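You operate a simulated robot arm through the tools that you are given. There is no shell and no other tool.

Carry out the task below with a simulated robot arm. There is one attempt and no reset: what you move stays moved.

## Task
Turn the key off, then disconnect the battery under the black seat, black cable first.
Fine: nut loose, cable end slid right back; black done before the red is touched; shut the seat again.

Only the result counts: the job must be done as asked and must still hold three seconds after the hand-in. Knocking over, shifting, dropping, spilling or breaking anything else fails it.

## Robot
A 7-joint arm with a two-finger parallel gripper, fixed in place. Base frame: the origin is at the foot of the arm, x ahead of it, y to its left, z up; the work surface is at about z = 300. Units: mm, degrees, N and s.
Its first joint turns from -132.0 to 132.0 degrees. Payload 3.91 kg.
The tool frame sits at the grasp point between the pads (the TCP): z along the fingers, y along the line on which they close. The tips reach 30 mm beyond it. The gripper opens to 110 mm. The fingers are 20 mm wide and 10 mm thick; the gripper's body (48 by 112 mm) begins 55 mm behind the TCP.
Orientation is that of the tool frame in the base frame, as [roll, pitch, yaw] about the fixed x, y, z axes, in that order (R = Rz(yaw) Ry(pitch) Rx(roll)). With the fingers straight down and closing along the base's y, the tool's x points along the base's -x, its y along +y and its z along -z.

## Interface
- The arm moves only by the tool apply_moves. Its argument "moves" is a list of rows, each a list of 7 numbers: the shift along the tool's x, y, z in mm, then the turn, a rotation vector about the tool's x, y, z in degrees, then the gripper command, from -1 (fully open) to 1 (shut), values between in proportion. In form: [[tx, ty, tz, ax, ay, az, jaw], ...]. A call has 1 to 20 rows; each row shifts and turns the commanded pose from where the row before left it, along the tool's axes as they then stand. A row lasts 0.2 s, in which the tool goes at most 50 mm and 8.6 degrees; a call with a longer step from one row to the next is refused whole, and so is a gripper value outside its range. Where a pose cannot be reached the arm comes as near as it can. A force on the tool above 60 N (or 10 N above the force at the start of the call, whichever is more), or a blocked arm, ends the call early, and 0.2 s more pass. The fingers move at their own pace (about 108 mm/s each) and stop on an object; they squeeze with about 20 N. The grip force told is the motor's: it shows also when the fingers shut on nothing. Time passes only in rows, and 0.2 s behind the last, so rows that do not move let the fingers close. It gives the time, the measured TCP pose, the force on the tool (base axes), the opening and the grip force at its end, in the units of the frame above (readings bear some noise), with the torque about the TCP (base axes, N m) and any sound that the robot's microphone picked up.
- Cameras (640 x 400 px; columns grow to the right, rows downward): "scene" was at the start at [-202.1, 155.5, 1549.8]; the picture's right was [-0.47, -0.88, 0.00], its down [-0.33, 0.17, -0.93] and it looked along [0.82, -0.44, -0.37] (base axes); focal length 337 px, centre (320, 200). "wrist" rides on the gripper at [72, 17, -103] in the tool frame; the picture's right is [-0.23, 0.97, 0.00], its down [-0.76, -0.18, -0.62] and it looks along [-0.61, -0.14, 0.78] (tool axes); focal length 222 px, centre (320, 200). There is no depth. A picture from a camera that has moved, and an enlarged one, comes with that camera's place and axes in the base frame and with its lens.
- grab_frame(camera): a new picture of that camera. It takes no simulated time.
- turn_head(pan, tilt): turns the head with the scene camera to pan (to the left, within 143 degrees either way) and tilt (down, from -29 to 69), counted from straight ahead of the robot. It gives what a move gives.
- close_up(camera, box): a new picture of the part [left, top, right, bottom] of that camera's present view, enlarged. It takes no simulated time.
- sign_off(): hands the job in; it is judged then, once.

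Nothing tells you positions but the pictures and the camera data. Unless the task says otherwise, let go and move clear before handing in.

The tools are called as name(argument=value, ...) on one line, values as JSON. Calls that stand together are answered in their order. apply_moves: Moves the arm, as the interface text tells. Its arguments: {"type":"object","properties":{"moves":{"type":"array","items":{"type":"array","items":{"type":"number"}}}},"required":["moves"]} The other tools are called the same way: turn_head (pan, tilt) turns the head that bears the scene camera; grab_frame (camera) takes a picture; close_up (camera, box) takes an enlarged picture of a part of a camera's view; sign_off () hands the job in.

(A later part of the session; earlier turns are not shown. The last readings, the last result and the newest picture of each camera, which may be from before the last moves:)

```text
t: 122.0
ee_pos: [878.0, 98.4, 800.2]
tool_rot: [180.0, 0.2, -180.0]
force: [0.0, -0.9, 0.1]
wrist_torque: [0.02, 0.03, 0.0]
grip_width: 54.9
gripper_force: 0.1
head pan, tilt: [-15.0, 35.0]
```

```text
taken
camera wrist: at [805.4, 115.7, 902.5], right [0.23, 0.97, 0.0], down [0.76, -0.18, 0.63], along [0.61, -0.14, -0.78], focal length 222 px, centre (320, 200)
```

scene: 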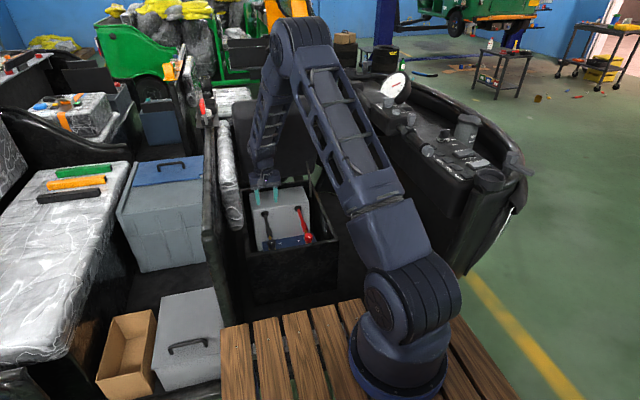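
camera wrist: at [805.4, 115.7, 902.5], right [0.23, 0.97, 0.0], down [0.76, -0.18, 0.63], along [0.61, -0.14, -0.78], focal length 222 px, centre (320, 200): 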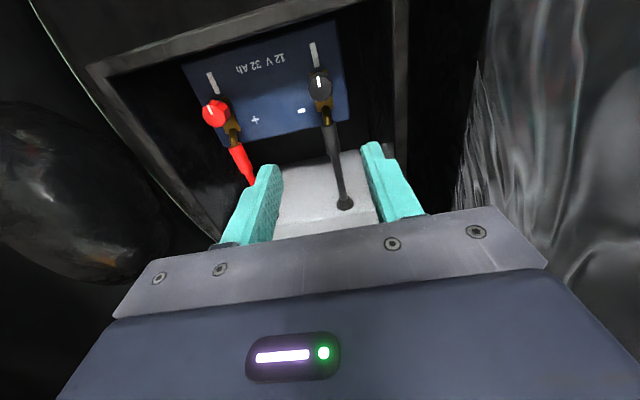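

The arm comes down well here. I'll enlarge the black terminal.

close_up(camera="wrist", box=[280, 30, 380, 120])

close_up(camera="wrist", box=[180, 30, 400, 220])

```text
4.44 times, centred on (330, 75) of wrist
camera zoom: at [805.4, 115.7, 902.5], right [0.23, 0.97, 0.0], down [0.76, -0.18, 0.63], along [0.61, -0.14, -0.78], focal length 987 px, centre (276, 756)
```

zoom: 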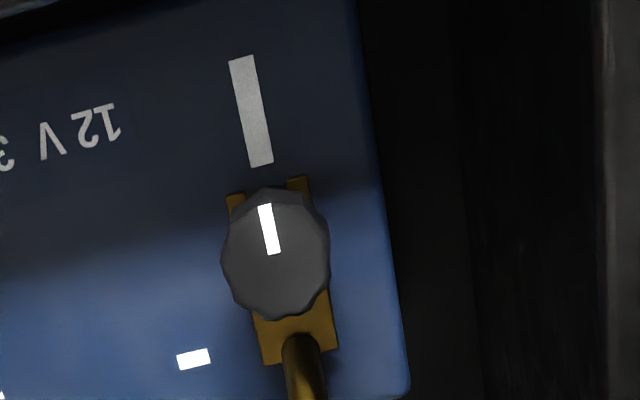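

```text
2.11 times, centred on (290, 125) of wrist
camera zoom: at [805.4, 115.7, 902.5], right [0.23, 0.97, 0.0], down [0.76, -0.18, 0.63], along [0.61, -0.14, -0.78], focal length 468 px, centre (383, 358)
```

zoom: 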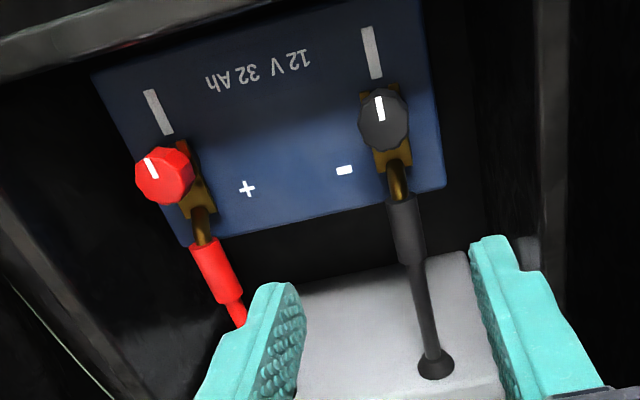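

apply_moves(moves=[[8, 3, 40, 0, 0, 0, 0], [0, 0, 40, 0, 0, 0, 0], [0, 0, 40, 0, 0, 0, 0], [0, 0, 30, 0, 0, 0, 0]])

close_up(camera="wrist", box=[240, 40, 420, 220])

grab_frame(camera="wrist")

```text
t: 123.0
ee_pos: [869.8, 101.9, 649.3]
tool_rot: [-180.0, 0.1, 180.0]
force: [0.5, -0.7, 0.0]
wrist_torque: [-0.03, 0.02, 0.01]
grip_width: 55.0
gripper_force: 0.1
head pan, tilt: [-15.0, 35.0]
```

```text
2.22 times, centred on (330, 130) of wrist
camera zoom: at [797.2, 119.3, 752.3], right [0.23, 0.97, 0.0], down [0.76, -0.18, 0.63], along [0.61, -0.14, -0.78], focal length 494 px, centre (298, 356)
```

zoom: 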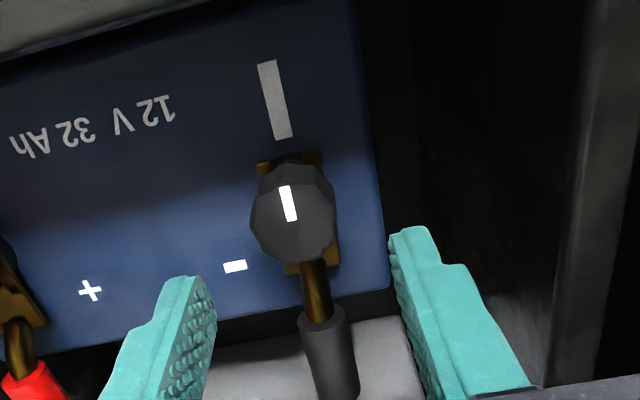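

```text
taken
camera wrist: at [797.2, 119.3, 752.3], right [0.23, 0.97, 0.0], down [0.76, -0.18, 0.63], along [0.61, -0.14, -0.78], focal length 222 px, centre (320, 200)
```

wrist: 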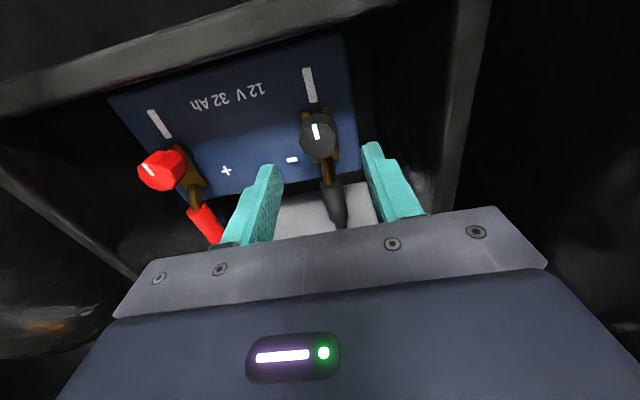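

The knob's top centre is about [870, 101, 563], right under the tool. I pre-rotate 30° clockwise to gain turning range, then lower the fingers beside the knob.

apply_moves(moves=[[0, 0, 0, 0, 0, 7.5, 0], [0, 0, 0, 0, 0, 7.5, 0], [0, 0, 0, 0, 0, 7.5, 0], [0, 0, 0, 0, 0, 7.5, 0], [0, 0, 20, 0, 0, 0, 0], [0, 0, 20, 0, 0, 0, 0], [0, 0, 15, 0, 0, 0, 0]])

close_up(camera="wrist", box=[240, 60, 420, 220])

close_up(camera="scene", box=[230, 170, 330, 260])

```text
t: 124.6
ee_pos: [869.2, 101.4, 594.8]
tool_rot: [-180.0, 0.1, 150.0]
force: [0.5, 0.7, -1.2]
wrist_torque: [-0.04, 0.02, 0.02]
grip_width: 54.8
gripper_force: 0.0
head pan, tilt: [-15.0, 35.0]
```

```text
2.50 times, centred on (330, 140) of wrist
camera zoom: at [815.5, 153.3, 698.0], right [0.68, 0.73, 0.0], down [0.57, -0.53, 0.62], along [0.46, -0.43, -0.78], focal length 555 px, centre (295, 350)
```

zoom: 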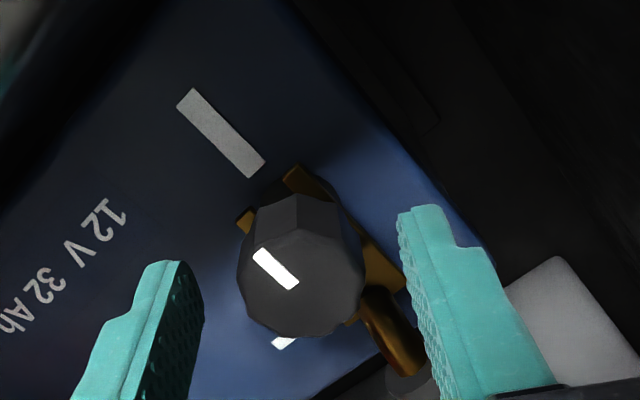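

```text
4.44 times, centred on (280, 215) of scene
camera zoom: at [-199.1, 176.2, 1528.6], right [-0.26, -0.97, 0.0], down [-0.55, 0.15, -0.82], along [0.79, -0.21, -0.57], focal length 1498 px, centre (498, 133)
```

zoom: 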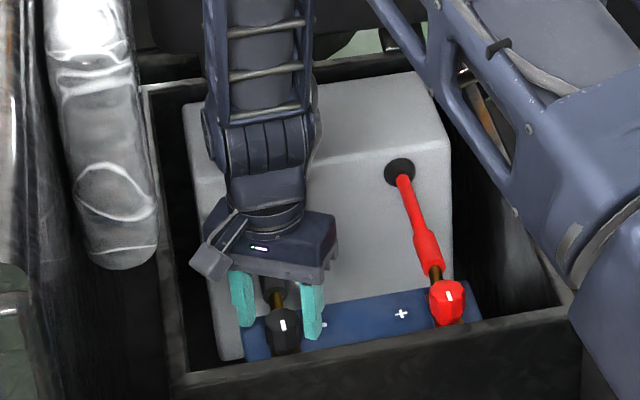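

The brass fork sits near z ≈ 540 under the knob. I lower the tips to about 549 and close on the knob.

apply_moves(moves=[[0, 0, 8, 0, 0, 0, 0], [0, 0, 7, 0, 0, 0, 0], [0, 0, 0, 0, 0, 0, 0.3], [0, 0, 0, 0, 0, 0, 0.6], [0, 0, 0, 0, 0, 0, 1], [0, 0, 0, 0, 0, 0, 1]])

close_up(camera="wrist", box=[240, 60, 420, 220])

```text
t: 126.0
ee_pos: [870.3, 102.9, 580.9]
tool_rot: [179.9, 0.1, 150.0]
force: [10.0, 8.8, -7.4]
wrist_torque: [-0.54, -0.05, 0.07]
grip_width: 33.5
gripper_force: 44.9
head pan, tilt: [-15.0, 35.0]
```

```text
2.50 times, centred on (330, 140) of wrist
camera zoom: at [815.8, 153.6, 682.7], right [0.68, 0.73, 0.0], down [0.57, -0.53, 0.62], along [0.46, -0.43, -0.78], focal length 555 px, centre (295, 350)
```

zoom: 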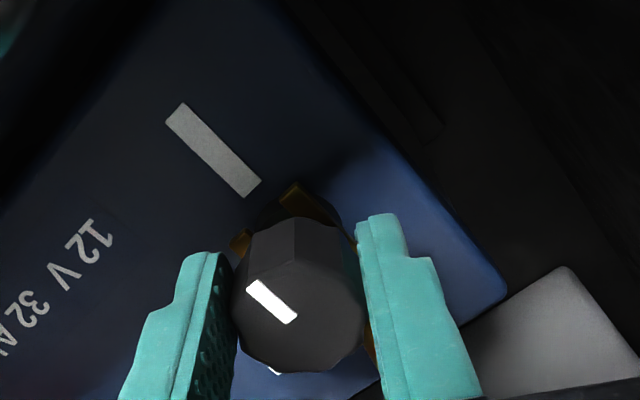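

Gripped on the knob at 33.5 mm. I relieve the small offset and begin turning counter-clockwise.

apply_moves(moves=[[0, 1, 0, 0, 0, 0, 1], [0, 0, 0, 0, 0, -6, 1], [0, 0, 0, 0, 0, -6, 1], [0, 0, 0, 0, 0, -6, 1], [0, 0, 0, 0, 0, -6, 1], [0, 0, 0, 0, 0, -6, 1]])

close_up(camera="wrist", box=[240, 60, 420, 220])

```text
t: 127.4
ee_pos: [870.3, 99.5, 579.6]
tool_rot: [-179.9, 0.1, 179.9]
force: [-8.2, -31.1, 11.1]
wrist_torque: [-0.18, 0.91, -0.18]
grip_width: 33.7
gripper_force: 45.0
head pan, tilt: [-15.0, 35.0]
```

```text
2.50 times, centred on (330, 140) of wrist
camera zoom: at [798.2, 117.1, 682.5], right [0.23, 0.97, 0.0], down [0.76, -0.18, 0.63], along [0.61, -0.14, -0.78], focal length 555 px, centre (295, 350)
```

zoom: 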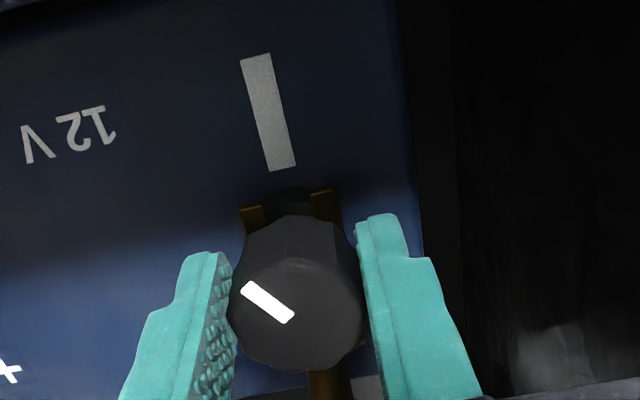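

The knob turned 30° freely. I re-centre and keep turning.

apply_moves(moves=[[0.5, -2.2, 0, 0, 0, 0, 1], [0, 0, 0, 0, 0, -6, 1], [0, 0, 0, 0, 0, -6, 1], [0, 0, 0, 0, 0, -6, 1], [0, 0, 0, 0, 0, -6, 1], [0, 0, 0, 0, 0, -6, 1]])

apply_moves(moves=[[0, 0, 0, 0, 0, -6, 1], [0, 0, 0, 0, 0, -6, 1], [0, 0, 0, 0, 0, -6, 1], [0, 0, 0, 0, 0, -6, 1], [0, 0, 0, 0, 0, -6, 1]])

close_up(camera="wrist", box=[240, 60, 420, 220])

grab_frame(camera="scene")

```text
t: 128.8
ee_pos: [872.9, 96.4, 580.9]
tool_rot: [-179.8, 0.2, -150.0]
force: [30.0, -39.4, -6.2]
wrist_torque: [0.47, -0.39, -0.23]
grip_width: 32.9
gripper_force: 45.0
head pan, tilt: [-15.0, 35.0]
```

```text
t: 129.5
ee_pos: [872.4, 98.8, 581.1]
tool_rot: [-179.7, -0.1, -136.0]
force: [7.9, -0.8, -9.0]
wrist_torque: [0.99, 0.67, -0.03]
grip_width: 33.1
gripper_force: 45.4
head pan, tilt: [-15.0, 35.0]
stopped in row 3: the force on the tool passed its limit at 62 N (the readings are from after the stop); the commanded pose is now the measured one
```

```text
2.50 times, centred on (330, 140) of wrist
camera zoom: at [808.2, 59.7, 682.6], right [-0.51, 0.86, -0.01], down [0.67, 0.4, 0.62], along [0.54, 0.32, -0.78], focal length 555 px, centre (295, 350)
```

zoom: 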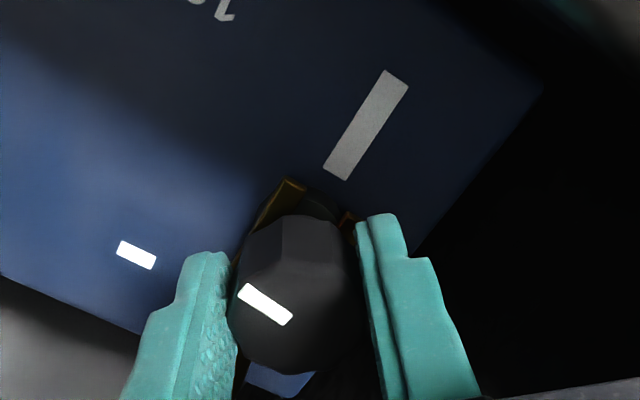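

```text
taken
```

scene: 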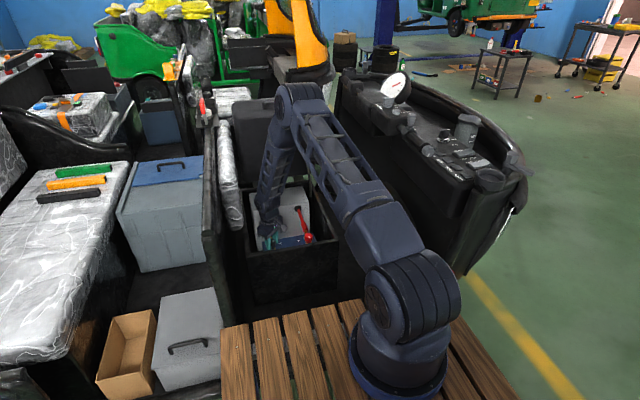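

apply_moves(moves=[[0, 0, 0, 0, 0, -6, 1], [0, 0, 0, 0, 0, -6, 1], [0, 0, 0, 0, 0, -6, 1], [0, 0, 0, 0, 0, -6, 1], [0, 0, 0, 0, 0, -6, 1]])

close_up(camera="wrist", box=[240, 60, 420, 220])

```text
t: 130.7
ee_pos: [875.8, 96.9, 581.0]
tool_rot: [-179.6, -0.2, -105.9]
force: [36.2, -10.8, -21.7]
wrist_torque: [0.79, 0.41, -0.14]
grip_width: 33.2
gripper_force: 45.4
head pan, tilt: [-15.0, 35.0]
```

```text
2.50 times, centred on (330, 140) of wrist
camera zoom: at [837.3, 31.9, 682.9], right [-0.87, 0.49, -0.01], down [0.38, 0.69, 0.62], along [0.31, 0.54, -0.78], focal length 555 px, centre (295, 350)
```

zoom: 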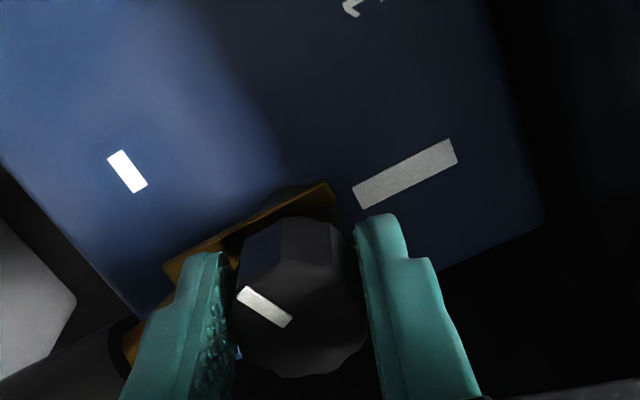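

apply_moves(moves=[[0, -2.5, 1.2, 0, 0, 0, 1], [0, 0, 0, 0, 0, -6, 1], [0, 0, 0, 0, 0, -6, 1], [0, 0, 0, 0, 0, -6, 1], [0, 0, 0, 0, 0, -6, 1]])

close_up(camera="wrist", box=[240, 60, 420, 220])

close_up(camera="scene", box=[230, 170, 330, 260])

```text
t: 131.9
ee_pos: [876.1, 96.8, 581.6]
tool_rot: [-179.7, -0.2, -82.0]
force: [20.9, -18.2, 15.2]
wrist_torque: [-0.13, 0.85, -0.1]
grip_width: 33.0
gripper_force: 45.2
head pan, tilt: [-15.0, 35.0]
```

```text
2.50 times, centred on (330, 140) of wrist
camera zoom: at [868.4, 22.7, 683.0], right [-1.0, 0.09, -0.01], down [0.07, 0.78, 0.62], along [0.06, 0.62, -0.78], focal length 555 px, centre (295, 350)
```

zoom: 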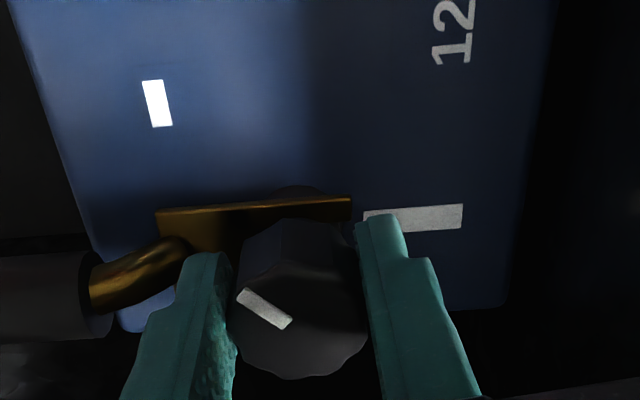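

```text
4.44 times, centred on (280, 215) of scene
camera zoom: at [-199.0, 175.9, 1528.6], right [-0.26, -0.97, 0.0], down [-0.55, 0.15, -0.82], along [0.79, -0.21, -0.57], focal length 1498 px, centre (498, 133)
```

zoom: 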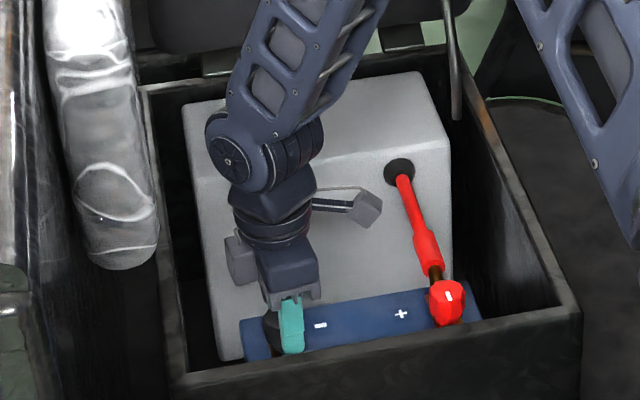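

The tick has turned about 128° with little torque. I continue a bit further in this grip.

apply_moves(moves=[[1.3, -1.2, -0.8, 0, 0, 0, 1], [0, 0, 0, 0, 0, -6, 1], [0, 0, 0, 0, 0, -6, 1], [0, 0, 0, 0, 0, -6, 1], [0, 0, 0, 0, 0, -6, 1], [0, 0, 0, 0, 0, -6, 1]])

close_up(camera="wrist", box=[240, 60, 420, 220])

```text
t: 133.3
ee_pos: [878.3, 97.7, 580.5]
tool_rot: [-179.8, -0.3, -51.9]
force: [35.3, 13.4, -4.7]
wrist_torque: [0.07, 0.66, -0.62]
grip_width: 33.9
gripper_force: 44.9
head pan, tilt: [-15.0, 35.0]
```

```text
2.50 times, centred on (330, 140) of wrist
camera zoom: at [907.8, 30.3, 683.4], right [-0.91, -0.42, 0.0], down [-0.33, 0.71, 0.62], along [-0.26, 0.56, -0.78], focal length 555 px, centre (295, 350)
```

zoom: 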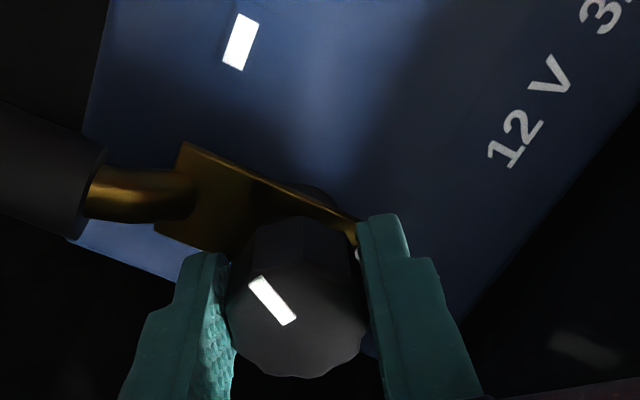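

Torque rose and the knob began slipping in the fingers, so the nut is at its loose stop (about 140° turned). I let go and rise a little to look.

apply_moves(moves=[[0.7, -2.2, 0, 0, 0, 0, 1], [0, 0, 0, 0, 0, 0, 0.6], [0, 0, 0, 0, 0, 0, 0.1], [0, 0, 0, 0, 0, 0, 0.1], [0, 0, -20, 0, 0, 0, 0.1], [0, 0, -30, 0, 0, 0, 0.1], [0, 0, -40, 0, 0, 0, 0.1]])

close_up(camera="wrist", box=[200, 0, 440, 220])

```text
t: 134.9
ee_pos: [877.6, 97.9, 669.9]
tool_rot: [180.0, -0.3, -51.9]
force: [0.4, 0.0, -1.4]
wrist_torque: [0.02, 0.02, -0.02]
grip_width: 49.5
gripper_force: 0.0
head pan, tilt: [-15.0, 35.0]
```

```text
1.82 times, centred on (320, 110) of wrist
camera zoom: at [908.2, 30.5, 773.4], right [-0.91, -0.42, 0.0], down [-0.33, 0.71, 0.62], along [-0.26, 0.56, -0.79], focal length 404 px, centre (320, 364)
```

zoom: 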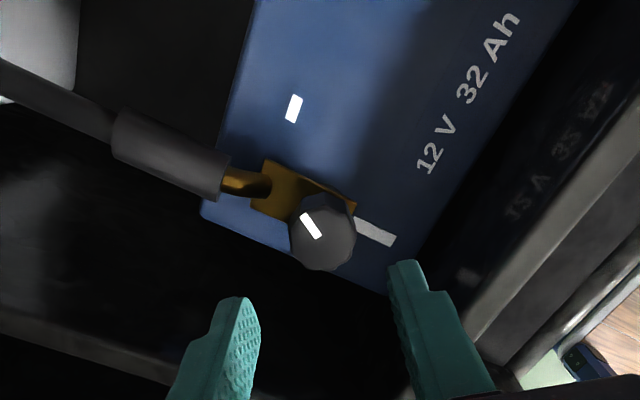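

The knob's tick is now well past the mark. Next I turn the wrist back to neutral and grip the black cable's sleeve (x ≈ 931–984, y ≈ 101) to slide its fork end back.

apply_moves(moves=[[0, 0, -30, 0, 0, 8, 0.1], [0, 0, -30, 0, 0, 8, 0.1], [0, 0, 0, 0, 0, 8, 0.1], [0, 0, 0, 0, 0, 8, 0.1], [0, 0, 0, 0, 0, 8, 0.1], [0, 0, 0, 0, 0, 8, 0.1], [0, 0, 0, 0, 0, 8, 0.1], [0, 0, 0, 0, 0, 8, 0.1], [0, 0, 0, 0, 0, 8, 0.1], [0, 0, 0, 0, 0, 8, 0.1], [0, 0, 0, 0, 0, 8, 0.1], [0, 0, 0, 0, 0, 8, 0.1], [0, 0, 0, 0, 0, 8, 0.1], [0, 0, 0, 0, 0, 8, 0.1], [0, 0, 0, 0, 0, 8, 0.1], [0, 0, 0, 0, 0, 8, 0.1]])

grab_frame(camera="scene")

close_up(camera="wrist", box=[180, 20, 420, 220])

```text
t: 138.3
ee_pos: [877.4, 98.4, 730.3]
tool_rot: [-179.9, 0.3, 180.0]
force: [0.2, -0.1, -1.0]
wrist_torque: [-0.01, -0.02, 0.0]
grip_width: 49.3
gripper_force: 0.0
head pan, tilt: [-15.0, 35.0]
```

```text
taken
```

scene: 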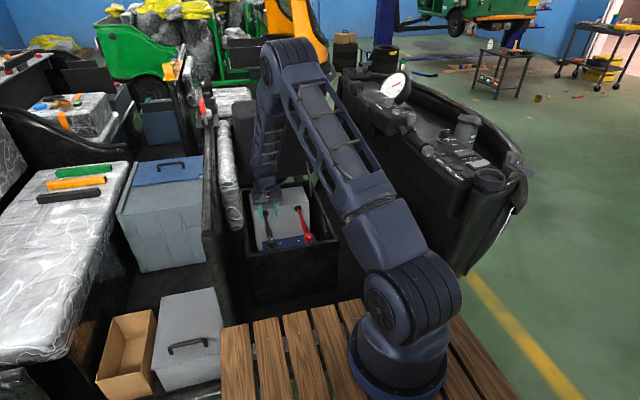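

```text
2.00 times, centred on (300, 120) of wrist
camera zoom: at [804.5, 114.6, 832.5], right [0.23, 0.97, 0.0], down [0.76, -0.18, 0.63], along [0.61, -0.15, -0.78], focal length 444 px, centre (360, 360)
```

zoom: 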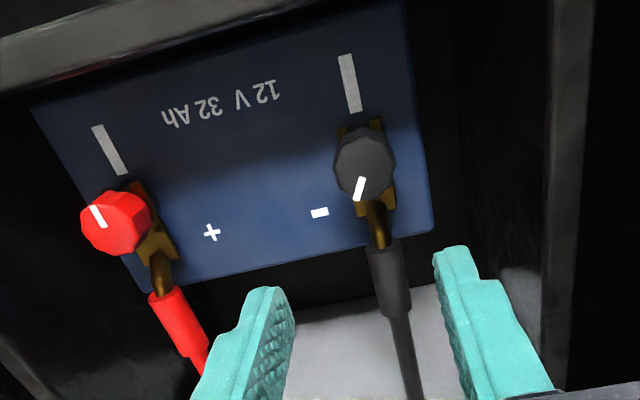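

The sleeve centre triangulates to [959, 100, 548], about 27 mm thick. I move over it and go down.

apply_moves(moves=[[-40, 1, 0, 0, 0, 0, 0.1], [-40, 0.5, 0, 0, 0, 0, 0.1], [0, 0, 40, 0, 0, 0, 0.1], [0, 0, 40, 0, 0, 0, 0.1], [0, 0, 40, 0, 0, 0, 0.1], [0, 0, 20, 0, 0, 0, 0.1]])

close_up(camera="wrist", box=[220, 40, 440, 220])

close_up(camera="scene", box=[230, 170, 330, 260])

```text
t: 139.7
ee_pos: [956.5, 98.3, 590.7]
tool_rot: [-179.8, 0.3, -179.9]
force: [-0.5, 0.1, 0.7]
wrist_torque: [0.03, 0.03, 0.04]
grip_width: 49.5
gripper_force: 0.1
head pan, tilt: [-15.0, 35.0]
```

```text
2.22 times, centred on (330, 130) of wrist
camera zoom: at [884.5, 115.3, 692.8], right [0.23, 0.97, 0.0], down [0.76, -0.18, 0.63], along [0.61, -0.14, -0.78], focal length 494 px, centre (298, 356)
```

zoom: 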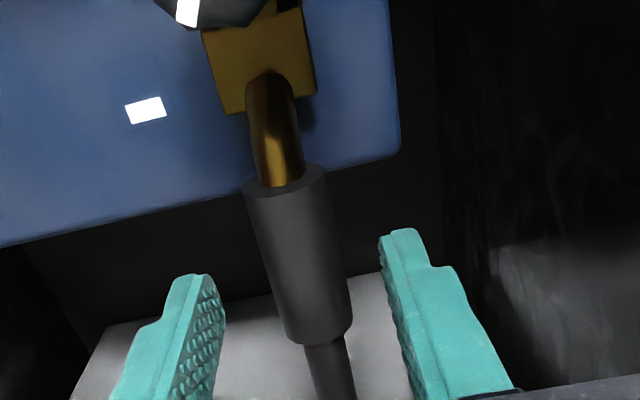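

```text
4.44 times, centred on (280, 215) of scene
camera zoom: at [-199.1, 176.2, 1528.6], right [-0.26, -0.97, 0.0], down [-0.55, 0.15, -0.82], along [0.79, -0.21, -0.57], focal length 1498 px, centre (498, 133)
```

zoom: 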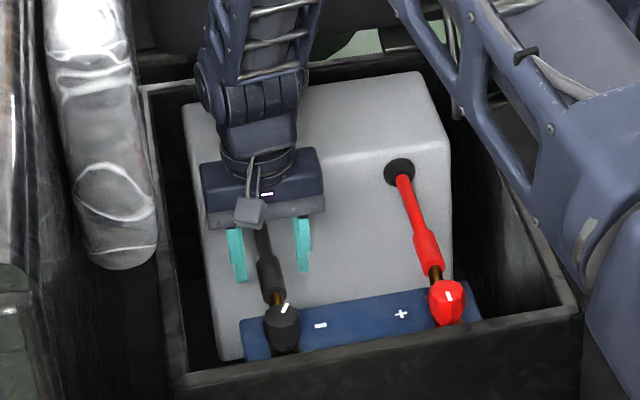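

apply_moves(moves=[[0, 1.5, 15, 0, 0, 0, 0.1], [0, 0, 13, 0, 0, 0, 0.1], [0, 0, 0, 0, 0, 0, 0.5], [0, 0, 0, 0, 0, 0, 1], [0, 0, 0, 0, 0, 0, 1]])

close_up(camera="wrist", box=[220, 40, 440, 220])

```text
t: 140.9
ee_pos: [957.7, 99.6, 563.4]
tool_rot: [-179.8, 0.3, 180.0]
force: [2.8, 0.7, -1.4]
wrist_torque: [-0.01, -0.49, -0.02]
grip_width: 23.2
gripper_force: 44.7
head pan, tilt: [-15.0, 35.0]
```

```text
2.22 times, centred on (330, 130) of wrist
camera zoom: at [884.8, 117.1, 664.9], right [0.23, 0.97, 0.0], down [0.76, -0.18, 0.63], along [0.61, -0.14, -0.78], focal length 494 px, centre (298, 356)
```

zoom: 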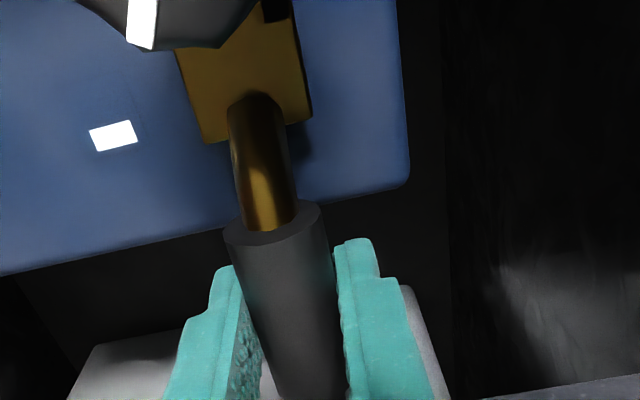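

Gripped on the sleeve with no side load. I slide it straight back (+x).

apply_moves(moves=[[-5, 0, 0, 0, 0, 0, 1], [-5, 0, 0, 0, 0, 0, 1], [-5, 0, 0, 0, 0, 0, 1], [0, 0, 0, 0, 0, 0, 1]])

close_up(camera="wrist", box=[220, 20, 440, 220])

```text
t: 141.9
ee_pos: [972.6, 99.4, 563.4]
tool_rot: [-179.8, 0.3, 179.9]
force: [-0.6, 2.6, 4.4]
wrist_torque: [0.01, 1.22, -0.02]
grip_width: 23.8
gripper_force: 44.8
head pan, tilt: [-15.0, 35.0]
```

```text
2.00 times, centred on (330, 120) of wrist
camera zoom: at [900.1, 117.2, 665.0], right [0.23, 0.97, 0.0], down [0.76, -0.18, 0.63], along [0.61, -0.14, -0.78], focal length 444 px, centre (300, 360)
```

zoom: 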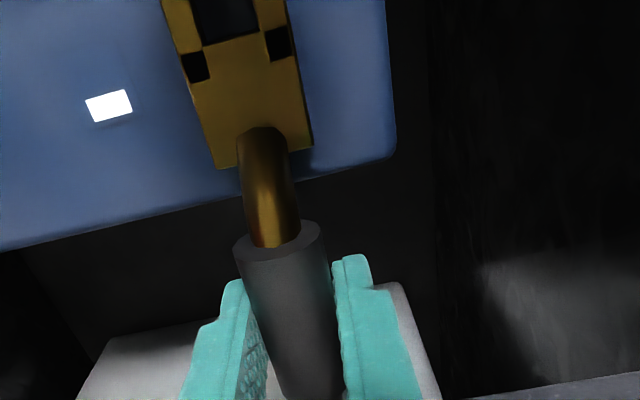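

The lug moves freely with the sleeve. I keep sliding until it stops.

apply_moves(moves=[[-6, 0, 0, 0, 0, 0, 1], [-6, 0, 0, 0, 0, 0, 1], [-6, 0, 0, 0, 0, 0, 1], [0, 0, 0, 0, 0, 0, 1]])

close_up(camera="wrist", box=[220, 20, 440, 220])

```text
t: 142.9
ee_pos: [991.6, 100.0, 563.0]
tool_rot: [-179.7, 0.3, 180.0]
force: [0.8, 4.1, 2.3]
wrist_torque: [0.03, -0.11, 0.01]
grip_width: 23.6
gripper_force: 45.2
head pan, tilt: [-15.0, 35.0]
```

```text
2.00 times, centred on (330, 120) of wrist
camera zoom: at [918.2, 117.1, 665.0], right [0.23, 0.97, 0.0], down [0.76, -0.18, 0.63], along [0.61, -0.14, -0.78], focal length 444 px, centre (300, 360)
```

zoom: 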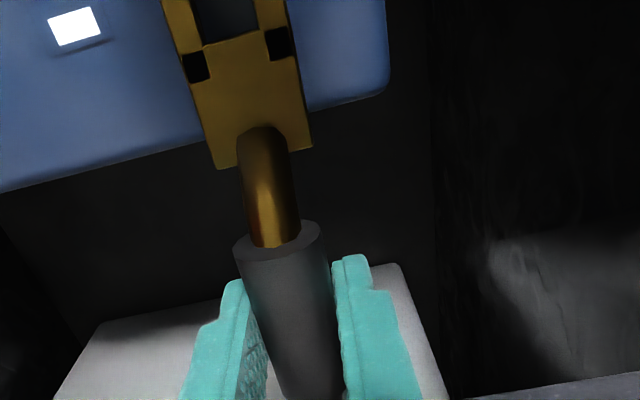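

apply_moves(moves=[[-6, 0, 0, 0, 0, 0, 1], [-6, 0, 0, 0, 0, 0, 1], [-6, 0, 0, 0, 0, 0, 1], [0, 0, 0, 0, 0, 0, 1]])

close_up(camera="wrist", box=[200, 0, 440, 220])

close_up(camera="scene", box=[230, 170, 330, 260])

```text
t: 143.9
ee_pos: [1008.4, 99.8, 562.0]
tool_rot: [-179.8, 0.2, -180.0]
force: [-16.1, 2.8, 11.3]
wrist_torque: [-0.01, 0.22, 0.0]
grip_width: 23.1
gripper_force: 45.6
head pan, tilt: [-15.0, 35.0]
```

```text
1.82 times, centred on (320, 110) of wrist
camera zoom: at [935.6, 117.2, 665.1], right [0.23, 0.97, 0.0], down [0.76, -0.18, 0.63], along [0.61, -0.14, -0.78], focal length 404 px, centre (320, 364)
```

zoom: 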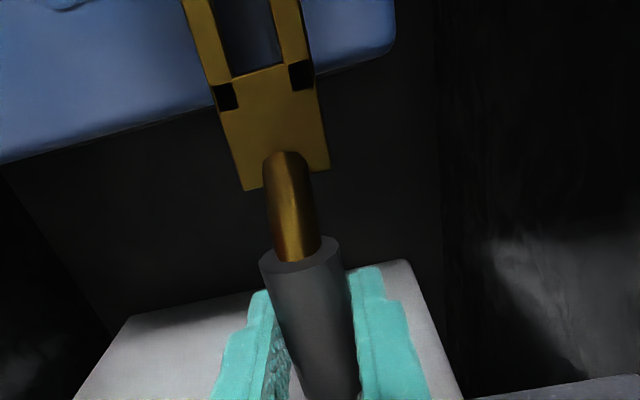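

```text
4.44 times, centred on (280, 215) of scene
camera zoom: at [-199.6, 176.3, 1528.5], right [-0.26, -0.97, 0.0], down [-0.55, 0.15, -0.82], along [0.79, -0.21, -0.57], focal length 1498 px, centre (498, 133)
```

zoom: 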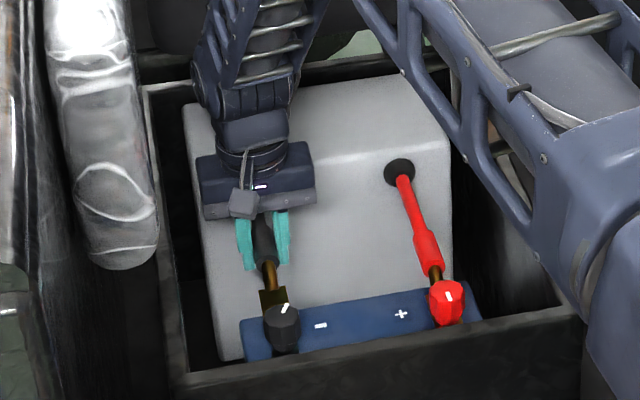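

apply_moves(moves=[[-3, 0, 0, 0, 0, 0, 1], [0, 0, 0, 0, 0, 0, 1]])

close_up(camera="wrist", box=[200, 0, 440, 220])

```text
t: 144.5
ee_pos: [1010.2, 99.9, 562.5]
tool_rot: [-179.8, 0.0, 180.0]
force: [-33.7, 2.3, 6.1]
wrist_torque: [0.03, 0.31, 0.01]
grip_width: 23.4
gripper_force: 44.5
head pan, tilt: [-15.0, 35.0]
```

```text
1.82 times, centred on (320, 110) of wrist
camera zoom: at [938.0, 117.2, 664.6], right [0.23, 0.97, 0.0], down [0.76, -0.17, 0.63], along [0.61, -0.14, -0.78], focal length 404 px, centre (320, 364)
```

zoom: 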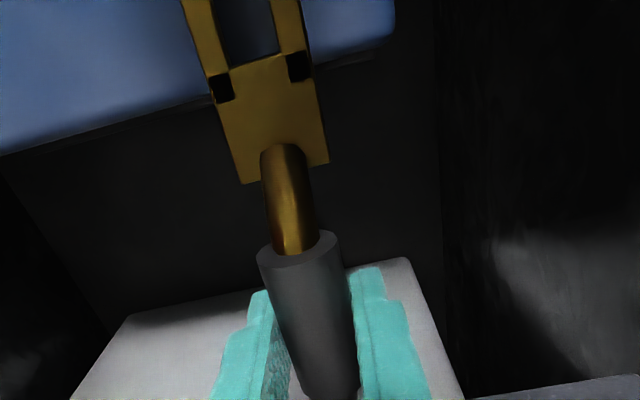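

The slide is at its back stop, about 52 mm, which puts the fork clear of the post. I relax, let go, rise and check that it stays.

apply_moves(moves=[[1.5, 0, 0, 0, 0, 0, 1], [0, 0, 0, 0, 0, 0, 0.6], [0, 0, 0, 0, 0, 0, 0.1], [0, 0, 0, 0, 0, 0, 0.1], [0, 0, -20, 0, 0, 0, 0.1], [0, 0, -40, 0, 0, 0, 0.1], [0, 0, -40, 0, 0, 0, 0.1], [0, 0, -40, 0, 0, 0, 0.1], [25, 0, 0, 0, 0, 0, 0.1], [40, 0, 0, 0, 0, 0, 0.1]])

close_up(camera="wrist", box=[180, 0, 440, 220])

close_up(camera="scene", box=[230, 170, 330, 260])

```text
t: 146.7
ee_pos: [944.7, 100.4, 703.0]
tool_rot: [-179.8, 0.2, -179.9]
force: [0.3, 0.4, -0.2]
wrist_torque: [0.02, -0.02, -0.03]
grip_width: 49.5
gripper_force: 0.1
head pan, tilt: [-15.0, 35.0]
```

```text
1.82 times, centred on (310, 110) of wrist
camera zoom: at [872.2, 117.5, 805.2], right [0.23, 0.97, 0.0], down [0.76, -0.17, 0.63], along [0.61, -0.14, -0.78], focal length 404 px, centre (338, 364)
```

zoom: 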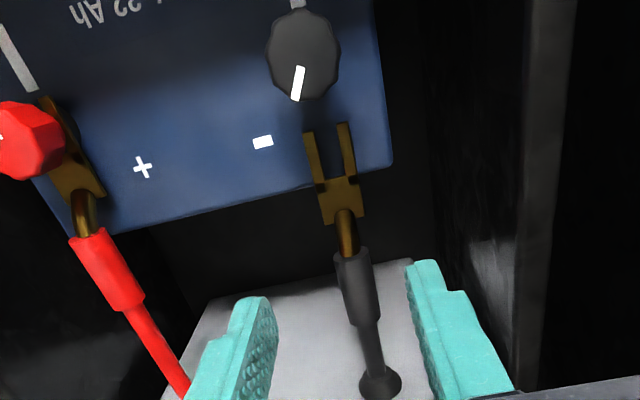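

```text
4.44 times, centred on (280, 215) of scene
camera zoom: at [-198.7, 176.2, 1528.6], right [-0.26, -0.97, 0.0], down [-0.55, 0.15, -0.82], along [0.79, -0.21, -0.57], focal length 1498 px, centre (498, 133)
```

zoom: 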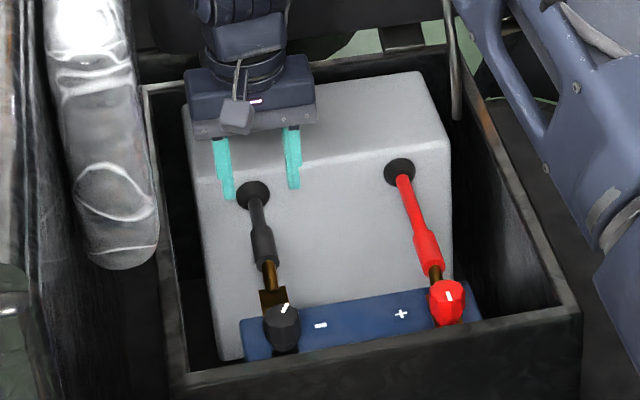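

Black fork is clear of the post and stays back. To be sure the nut is really at its loose end, I'll regrip the black knob and test whether it turns further.

apply_moves(moves=[[36, -1, 0, 0, 0, 0, 0.1], [35, -1, 0, 0, 0, -7.5, 0.1], [0, 0, 0, 0, 0, -7.5, 0.1], [0, 0, 0, 0, 0, -7.5, 0.1], [0, 0, 0, 0, 0, -7.5, 0.1], [0, 0, 0, 0, 0, -7.5, 0.1], [0, 0, 0, 0, 0, -7.5, 0.1], [0, 0, 0, 0, 0, -7.5, 0.1], [0, 0, 0, 0, 0, -7.5, 0.1]])

close_up(camera="wrist", box=[200, 20, 440, 220])

```text
t: 148.7
ee_pos: [874.0, 97.6, 701.6]
tool_rot: [-179.6, 0.1, -119.8]
force: [1.5, 0.0, -1.2]
wrist_torque: [0.01, 0.01, 0.01]
grip_width: 49.6
gripper_force: 0.1
head pan, tilt: [-15.0, 35.0]
```

```text
2.00 times, centred on (320, 120) of wrist
camera zoom: at [822.9, 44.2, 805.0], right [-0.73, 0.68, -0.01], down [0.53, 0.57, 0.62], along [0.43, 0.45, -0.78], focal length 444 px, centre (320, 360)
```

zoom: 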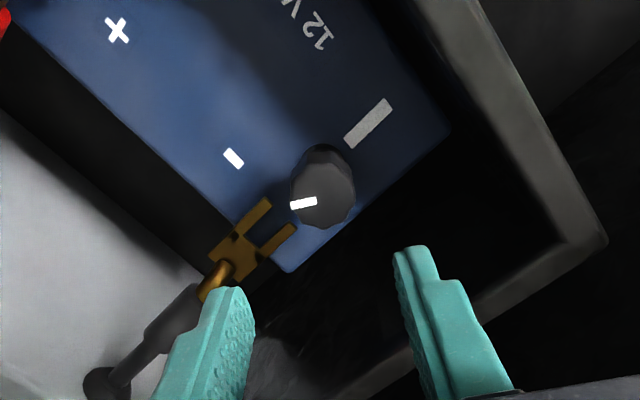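

apply_moves(moves=[[0, 0, 40, 0, 0, 0, 0.1], [0, 0, 40, 0, 0, 0, 0.1], [0, 0, 25, 0, 0, 0, 0.1], [0, 0, 15, 0, 0, 0, 0.1], [0, 0, 0, 0, 0, 0, 0.5], [0, 0, 0, 0, 0, 0, 1], [0, 0, 0, 0, 0, 0, 1]])

close_up(camera="wrist", box=[240, 60, 420, 220])

```text
t: 150.3
ee_pos: [874.2, 99.0, 582.5]
tool_rot: [-179.8, -0.1, -120.0]
force: [-10.5, 4.1, -12.7]
wrist_torque: [1.41, 0.23, -0.02]
grip_width: 33.0
gripper_force: 45.4
head pan, tilt: [-15.0, 35.0]
```

```text
2.50 times, centred on (330, 140) of wrist
camera zoom: at [823.1, 44.3, 684.1], right [-0.73, 0.68, 0.0], down [0.53, 0.57, 0.62], along [0.43, 0.45, -0.78], focal length 555 px, centre (295, 350)
```

zoom: 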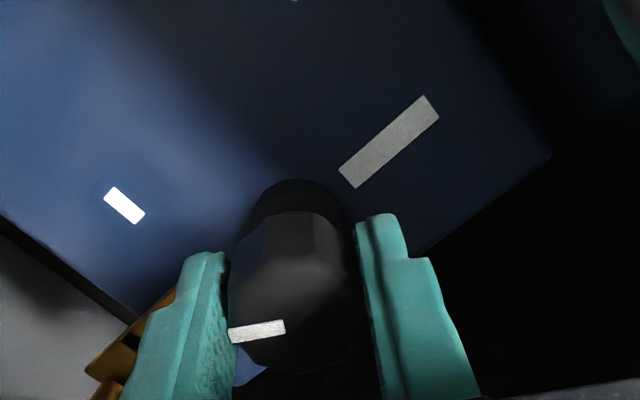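

Now a gentle further counter-clockwise turn to feel for the stop.

apply_moves(moves=[[0, 0.6, 0.6, 0, 0, -4, 1], [0, 0, 0, 0, 0, -4, 1], [0, 0, 0, 0, 0, -4, 1], [0, 0, 0, 0, 0, -4, 1]])

close_up(camera="wrist", box=[240, 60, 420, 220])

```text
t: 151.3
ee_pos: [874.7, 97.6, 582.7]
tool_rot: [-179.7, -0.1, -103.9]
force: [-4.7, 2.9, -0.8]
wrist_torque: [0.61, 0.92, -0.54]
grip_width: 33.7
gripper_force: 44.9
head pan, tilt: [-15.0, 35.0]
```

```text
2.50 times, centred on (330, 140) of wrist
camera zoom: at [840.2, 31.8, 685.1], right [-0.89, 0.45, -0.01], down [0.35, 0.7, 0.62], along [0.29, 0.55, -0.78], focal length 555 px, centre (295, 350)
```

zoom: 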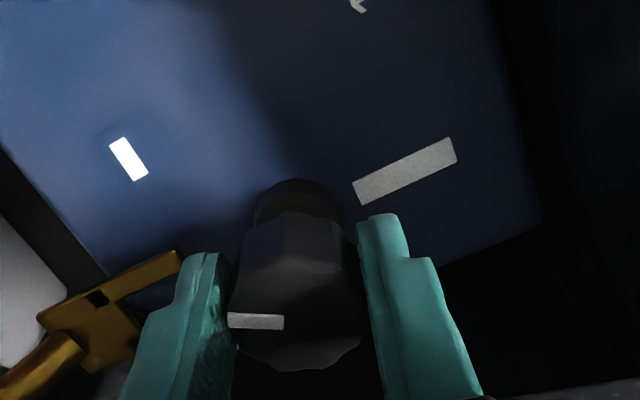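

It is firmly at the stop, so the nut is fully loosened. Black is done. I let go and move up and over to the red terminal.

apply_moves(moves=[[0, 0, 0, 0, 0, 3, 1], [0, 0, 0, 0, 0, 0, 0.5], [0, 0, 0, 0, 0, 0, 0.1], [0, 0, 0, 0, 0, 0, 0.1], [0, 0, -20, 0, 0, 0, 0.1], [0, 0, -40, 0, 0, 0, 0.1], [0, 0, -40, 0, 0, 7, 0.1], [0, 0, -30, 0, 0, 8, 0.1], [0, 0, 0, 0, 0, 8, 0.1], [0, 0, 0, 0, 0, 8, 0.1], [0, 0, 0, 0, 0, 8, 0.1], [0, 0, 0, 0, 0, 8, 0.1], [0, 0, 0, 0, 0, 8, 0.1], [0, 0, 0, 0, 0, 8, 0.1], [0, 0, 0, 0, 0, 8, 0.1], [0, 0, 0, 0, 0, 2, 0.1]])

close_up(camera="wrist", box=[130, 0, 410, 220])

```text
t: 154.7
ee_pos: [874.1, 98.1, 712.6]
tool_rot: [-179.7, 0.3, 180.0]
force: [-0.2, -0.3, -0.3]
wrist_torque: [0.01, 0.04, 0.01]
grip_width: 49.6
gripper_force: 0.1
head pan, tilt: [-15.0, 35.0]
```

```text
1.82 times, centred on (270, 110) of wrist
camera zoom: at [800.6, 115.9, 814.3], right [0.23, 0.97, 0.0], down [0.76, -0.18, 0.63], along [0.61, -0.14, -0.78], focal length 404 px, centre (411, 364)
```

zoom: 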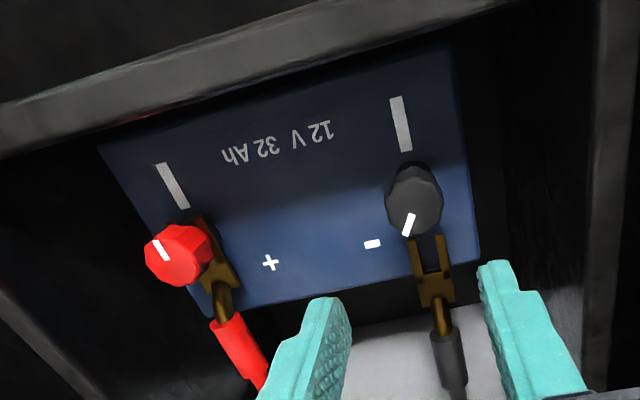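

apply_moves(moves=[[0.5, -40, 0, 0, 0, 0, 0.1], [0.5, -40, 0, 0, 0, 0, 0.1], [0, -40, 0, 0, 0, 0, 0.1], [0, -39, 0, 0, 0, 0, 0.1], [0, 0, 30, 0, 0, 0, 0.1], [0, 0, 32, 0, 0, 0, 0.1]])

close_up(camera="wrist", box=[240, 40, 420, 220])

grab_frame(camera="scene")

```text
t: 156.1
ee_pos: [873.1, -61.3, 651.0]
tool_rot: [-179.8, 0.3, 180.0]
force: [-1.3, -0.2, 0.6]
wrist_torque: [-0.02, -0.01, 0.04]
grip_width: 49.7
gripper_force: 0.0
head pan, tilt: [-15.0, 35.0]
```

```text
2.22 times, centred on (330, 130) of wrist
camera zoom: at [800.5, -44.2, 752.9], right [0.23, 0.97, 0.0], down [0.76, -0.18, 0.63], along [0.61, -0.14, -0.78], focal length 494 px, centre (298, 356)
```

zoom: 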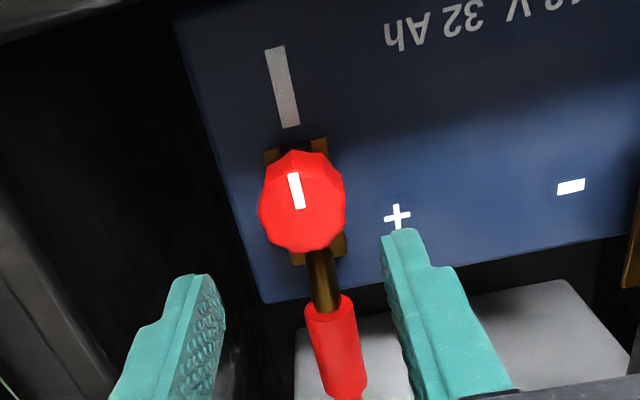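

```text
taken
```

scene: 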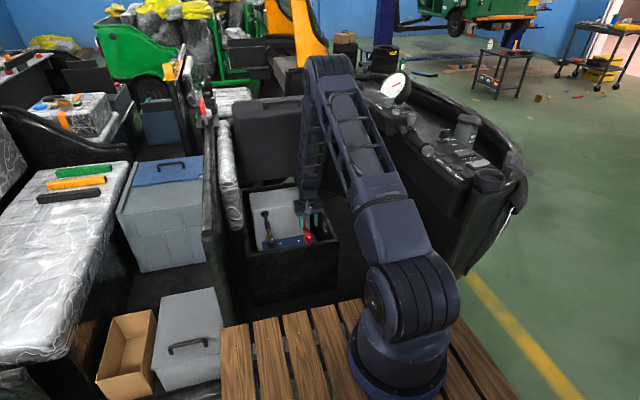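

Centred over the red knob. I do the same as before: pre-rotate, lower, grip.

apply_moves(moves=[[0, 0, 0, 0, 0, 7.5, 0], [0, 0, 0, 0, 0, 7.5, 0], [0, 0, 0, 0, 0, 7.5, 0], [0, 0, 0, 0, 0, 7.5, 0], [0, 0, 25, 0, 0, 0, 0], [0, 0, 25, 0, 0, 0, 0], [0, 0, 20, 0, 0, 0, 0], [0, 0, 0, 0, 0, 0, 0.4], [0, 0, 0, 0, 0, 0, 1], [0, 0, 0, 0, 0, 0, 1]])

close_up(camera="wrist", box=[240, 60, 420, 220])

```text
t: 158.3
ee_pos: [874.8, -60.0, 580.7]
tool_rot: [180.0, 0.4, 150.2]
force: [11.8, 16.2, -3.0]
wrist_torque: [-0.47, -0.39, -0.01]
grip_width: 33.7
gripper_force: 45.0
head pan, tilt: [-15.0, 35.0]
```

```text
2.50 times, centred on (330, 140) of wrist
camera zoom: at [819.6, -8.7, 683.2], right [0.68, 0.73, 0.0], down [0.57, -0.53, 0.63], along [0.46, -0.43, -0.78], focal length 555 px, centre (295, 350)
```

zoom: 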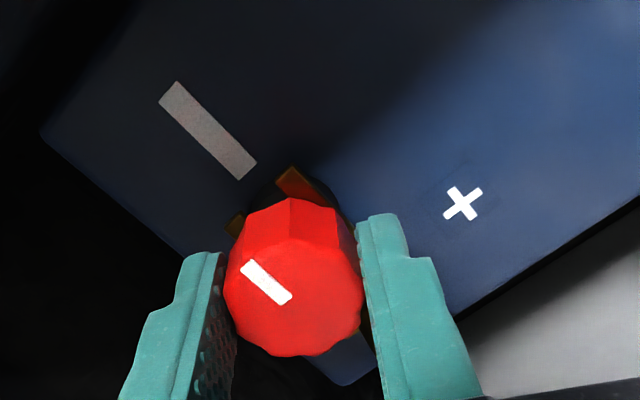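

apply_moves(moves=[[0, 1.3, 0, 0, 0, 0, 1], [0, 0, 0, 0, 0, -6, 1], [0, 0, 0, 0, 0, -6, 1], [0, 0, 0, 0, 0, -6, 1], [0, 0, 0, 0, 0, -6, 1]])

```text
t: 159.5
ee_pos: [874.0, -60.9, 580.7]
tool_rot: [-179.8, 0.3, 174.1]
force: [15.5, 7.2, 11.5]
wrist_torque: [0.94, -0.95, -0.05]
grip_width: 33.9
gripper_force: 44.7
head pan, tilt: [-15.0, 35.0]
```

apply_moves(moves=[[-0.9, 0.5, -0.5, 0, 0, 0, 1], [0, 0, 0, 0, 0, -6, 1], [0, 0, 0, 0, 0, -6, 1], [0, 0, 0, 0, 0, -6, 1], [0, 0, 0, 0, 0, -6, 1], [0, 0, 0, 0, 0, -6, 1]])

```text
t: 160.9
ee_pos: [872.8, -60.6, 581.0]
tool_rot: [-179.8, 0.1, -155.9]
force: [6.0, -9.8, 11.3]
wrist_torque: [1.05, -0.49, -0.06]
grip_width: 33.9
gripper_force: 45.1
head pan, tilt: [-15.0, 35.0]
```

apply_moves(moves=[[0, -0.7, -0.5, 0, 0, -6, 1], [0, 0, 0, 0, 0, -6, 1], [0, 0, 0, 0, 0, -6, 1], [0, 0, 0, 0, 0, -6, 1], [0, 0, 0, 0, 0, -6, 1]])

close_up(camera="wrist", box=[240, 60, 420, 220])

```text
t: 162.1
ee_pos: [874.7, -60.5, 581.5]
tool_rot: [-179.7, -0.1, -125.8]
force: [2.5, -14.0, 0.0]
wrist_torque: [0.5, 0.8, -0.01]
grip_width: 33.9
gripper_force: 45.2
head pan, tilt: [-15.0, 35.0]
```

```text
2.50 times, centred on (330, 140) of wrist
camera zoom: at [818.2, -109.0, 683.6], right [-0.66, 0.76, -0.01], down [0.59, 0.52, 0.62], along [0.47, 0.41, -0.78], focal length 555 px, centre (295, 350)
```

zoom: 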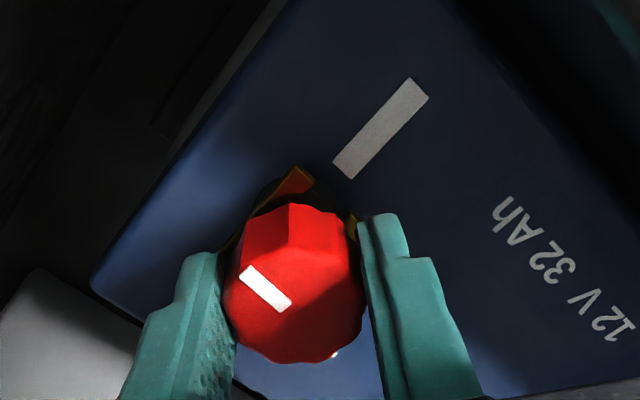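

apply_moves(moves=[[0.6, -0.7, 0, 0, 0, -6, 1], [0, 0, 0, 0, 0, -6, 1], [0, 0, 0, 0, 0, -6, 1], [0, 0, 0, 0, 0, -6, 1], [0, 0, 0, 0, 0, -6, 1]])

apply_moves(moves=[[0.4, -0.9, 0, 0, 0, -6, 1], [0, 0, 0, 0, 0, -6, 1], [0, 0, 0, 0, 0, -6, 1], [0, 0, 0, 0, 0, -6, 1], [0, 0, 0, 0, 0, -6, 1]])

close_up(camera="wrist", box=[240, 60, 420, 220])

```text
t: 163.3
ee_pos: [874.8, -60.9, 580.6]
tool_rot: [-179.8, 0.0, -95.9]
force: [0.2, -2.0, -7.2]
wrist_torque: [0.05, 1.11, 0.01]
grip_width: 33.8
gripper_force: 44.8
head pan, tilt: [-15.0, 35.0]
```

```text
t: 164.5
ee_pos: [875.5, -61.3, 580.5]
tool_rot: [-179.9, -0.2, -65.9]
force: [-19.1, 10.0, -5.6]
wrist_torque: [0.02, 0.86, 0.03]
grip_width: 33.9
gripper_force: 45.4
head pan, tilt: [-15.0, 35.0]
```

```text
2.50 times, centred on (330, 140) of wrist
camera zoom: at [889.3, -133.4, 683.9], right [-0.98, -0.19, 0.0], down [-0.15, 0.77, 0.62], along [-0.12, 0.61, -0.78], focal length 555 px, centre (295, 350)
```

zoom: 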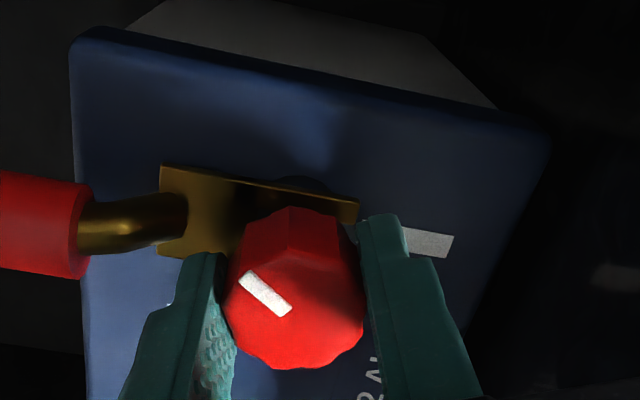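

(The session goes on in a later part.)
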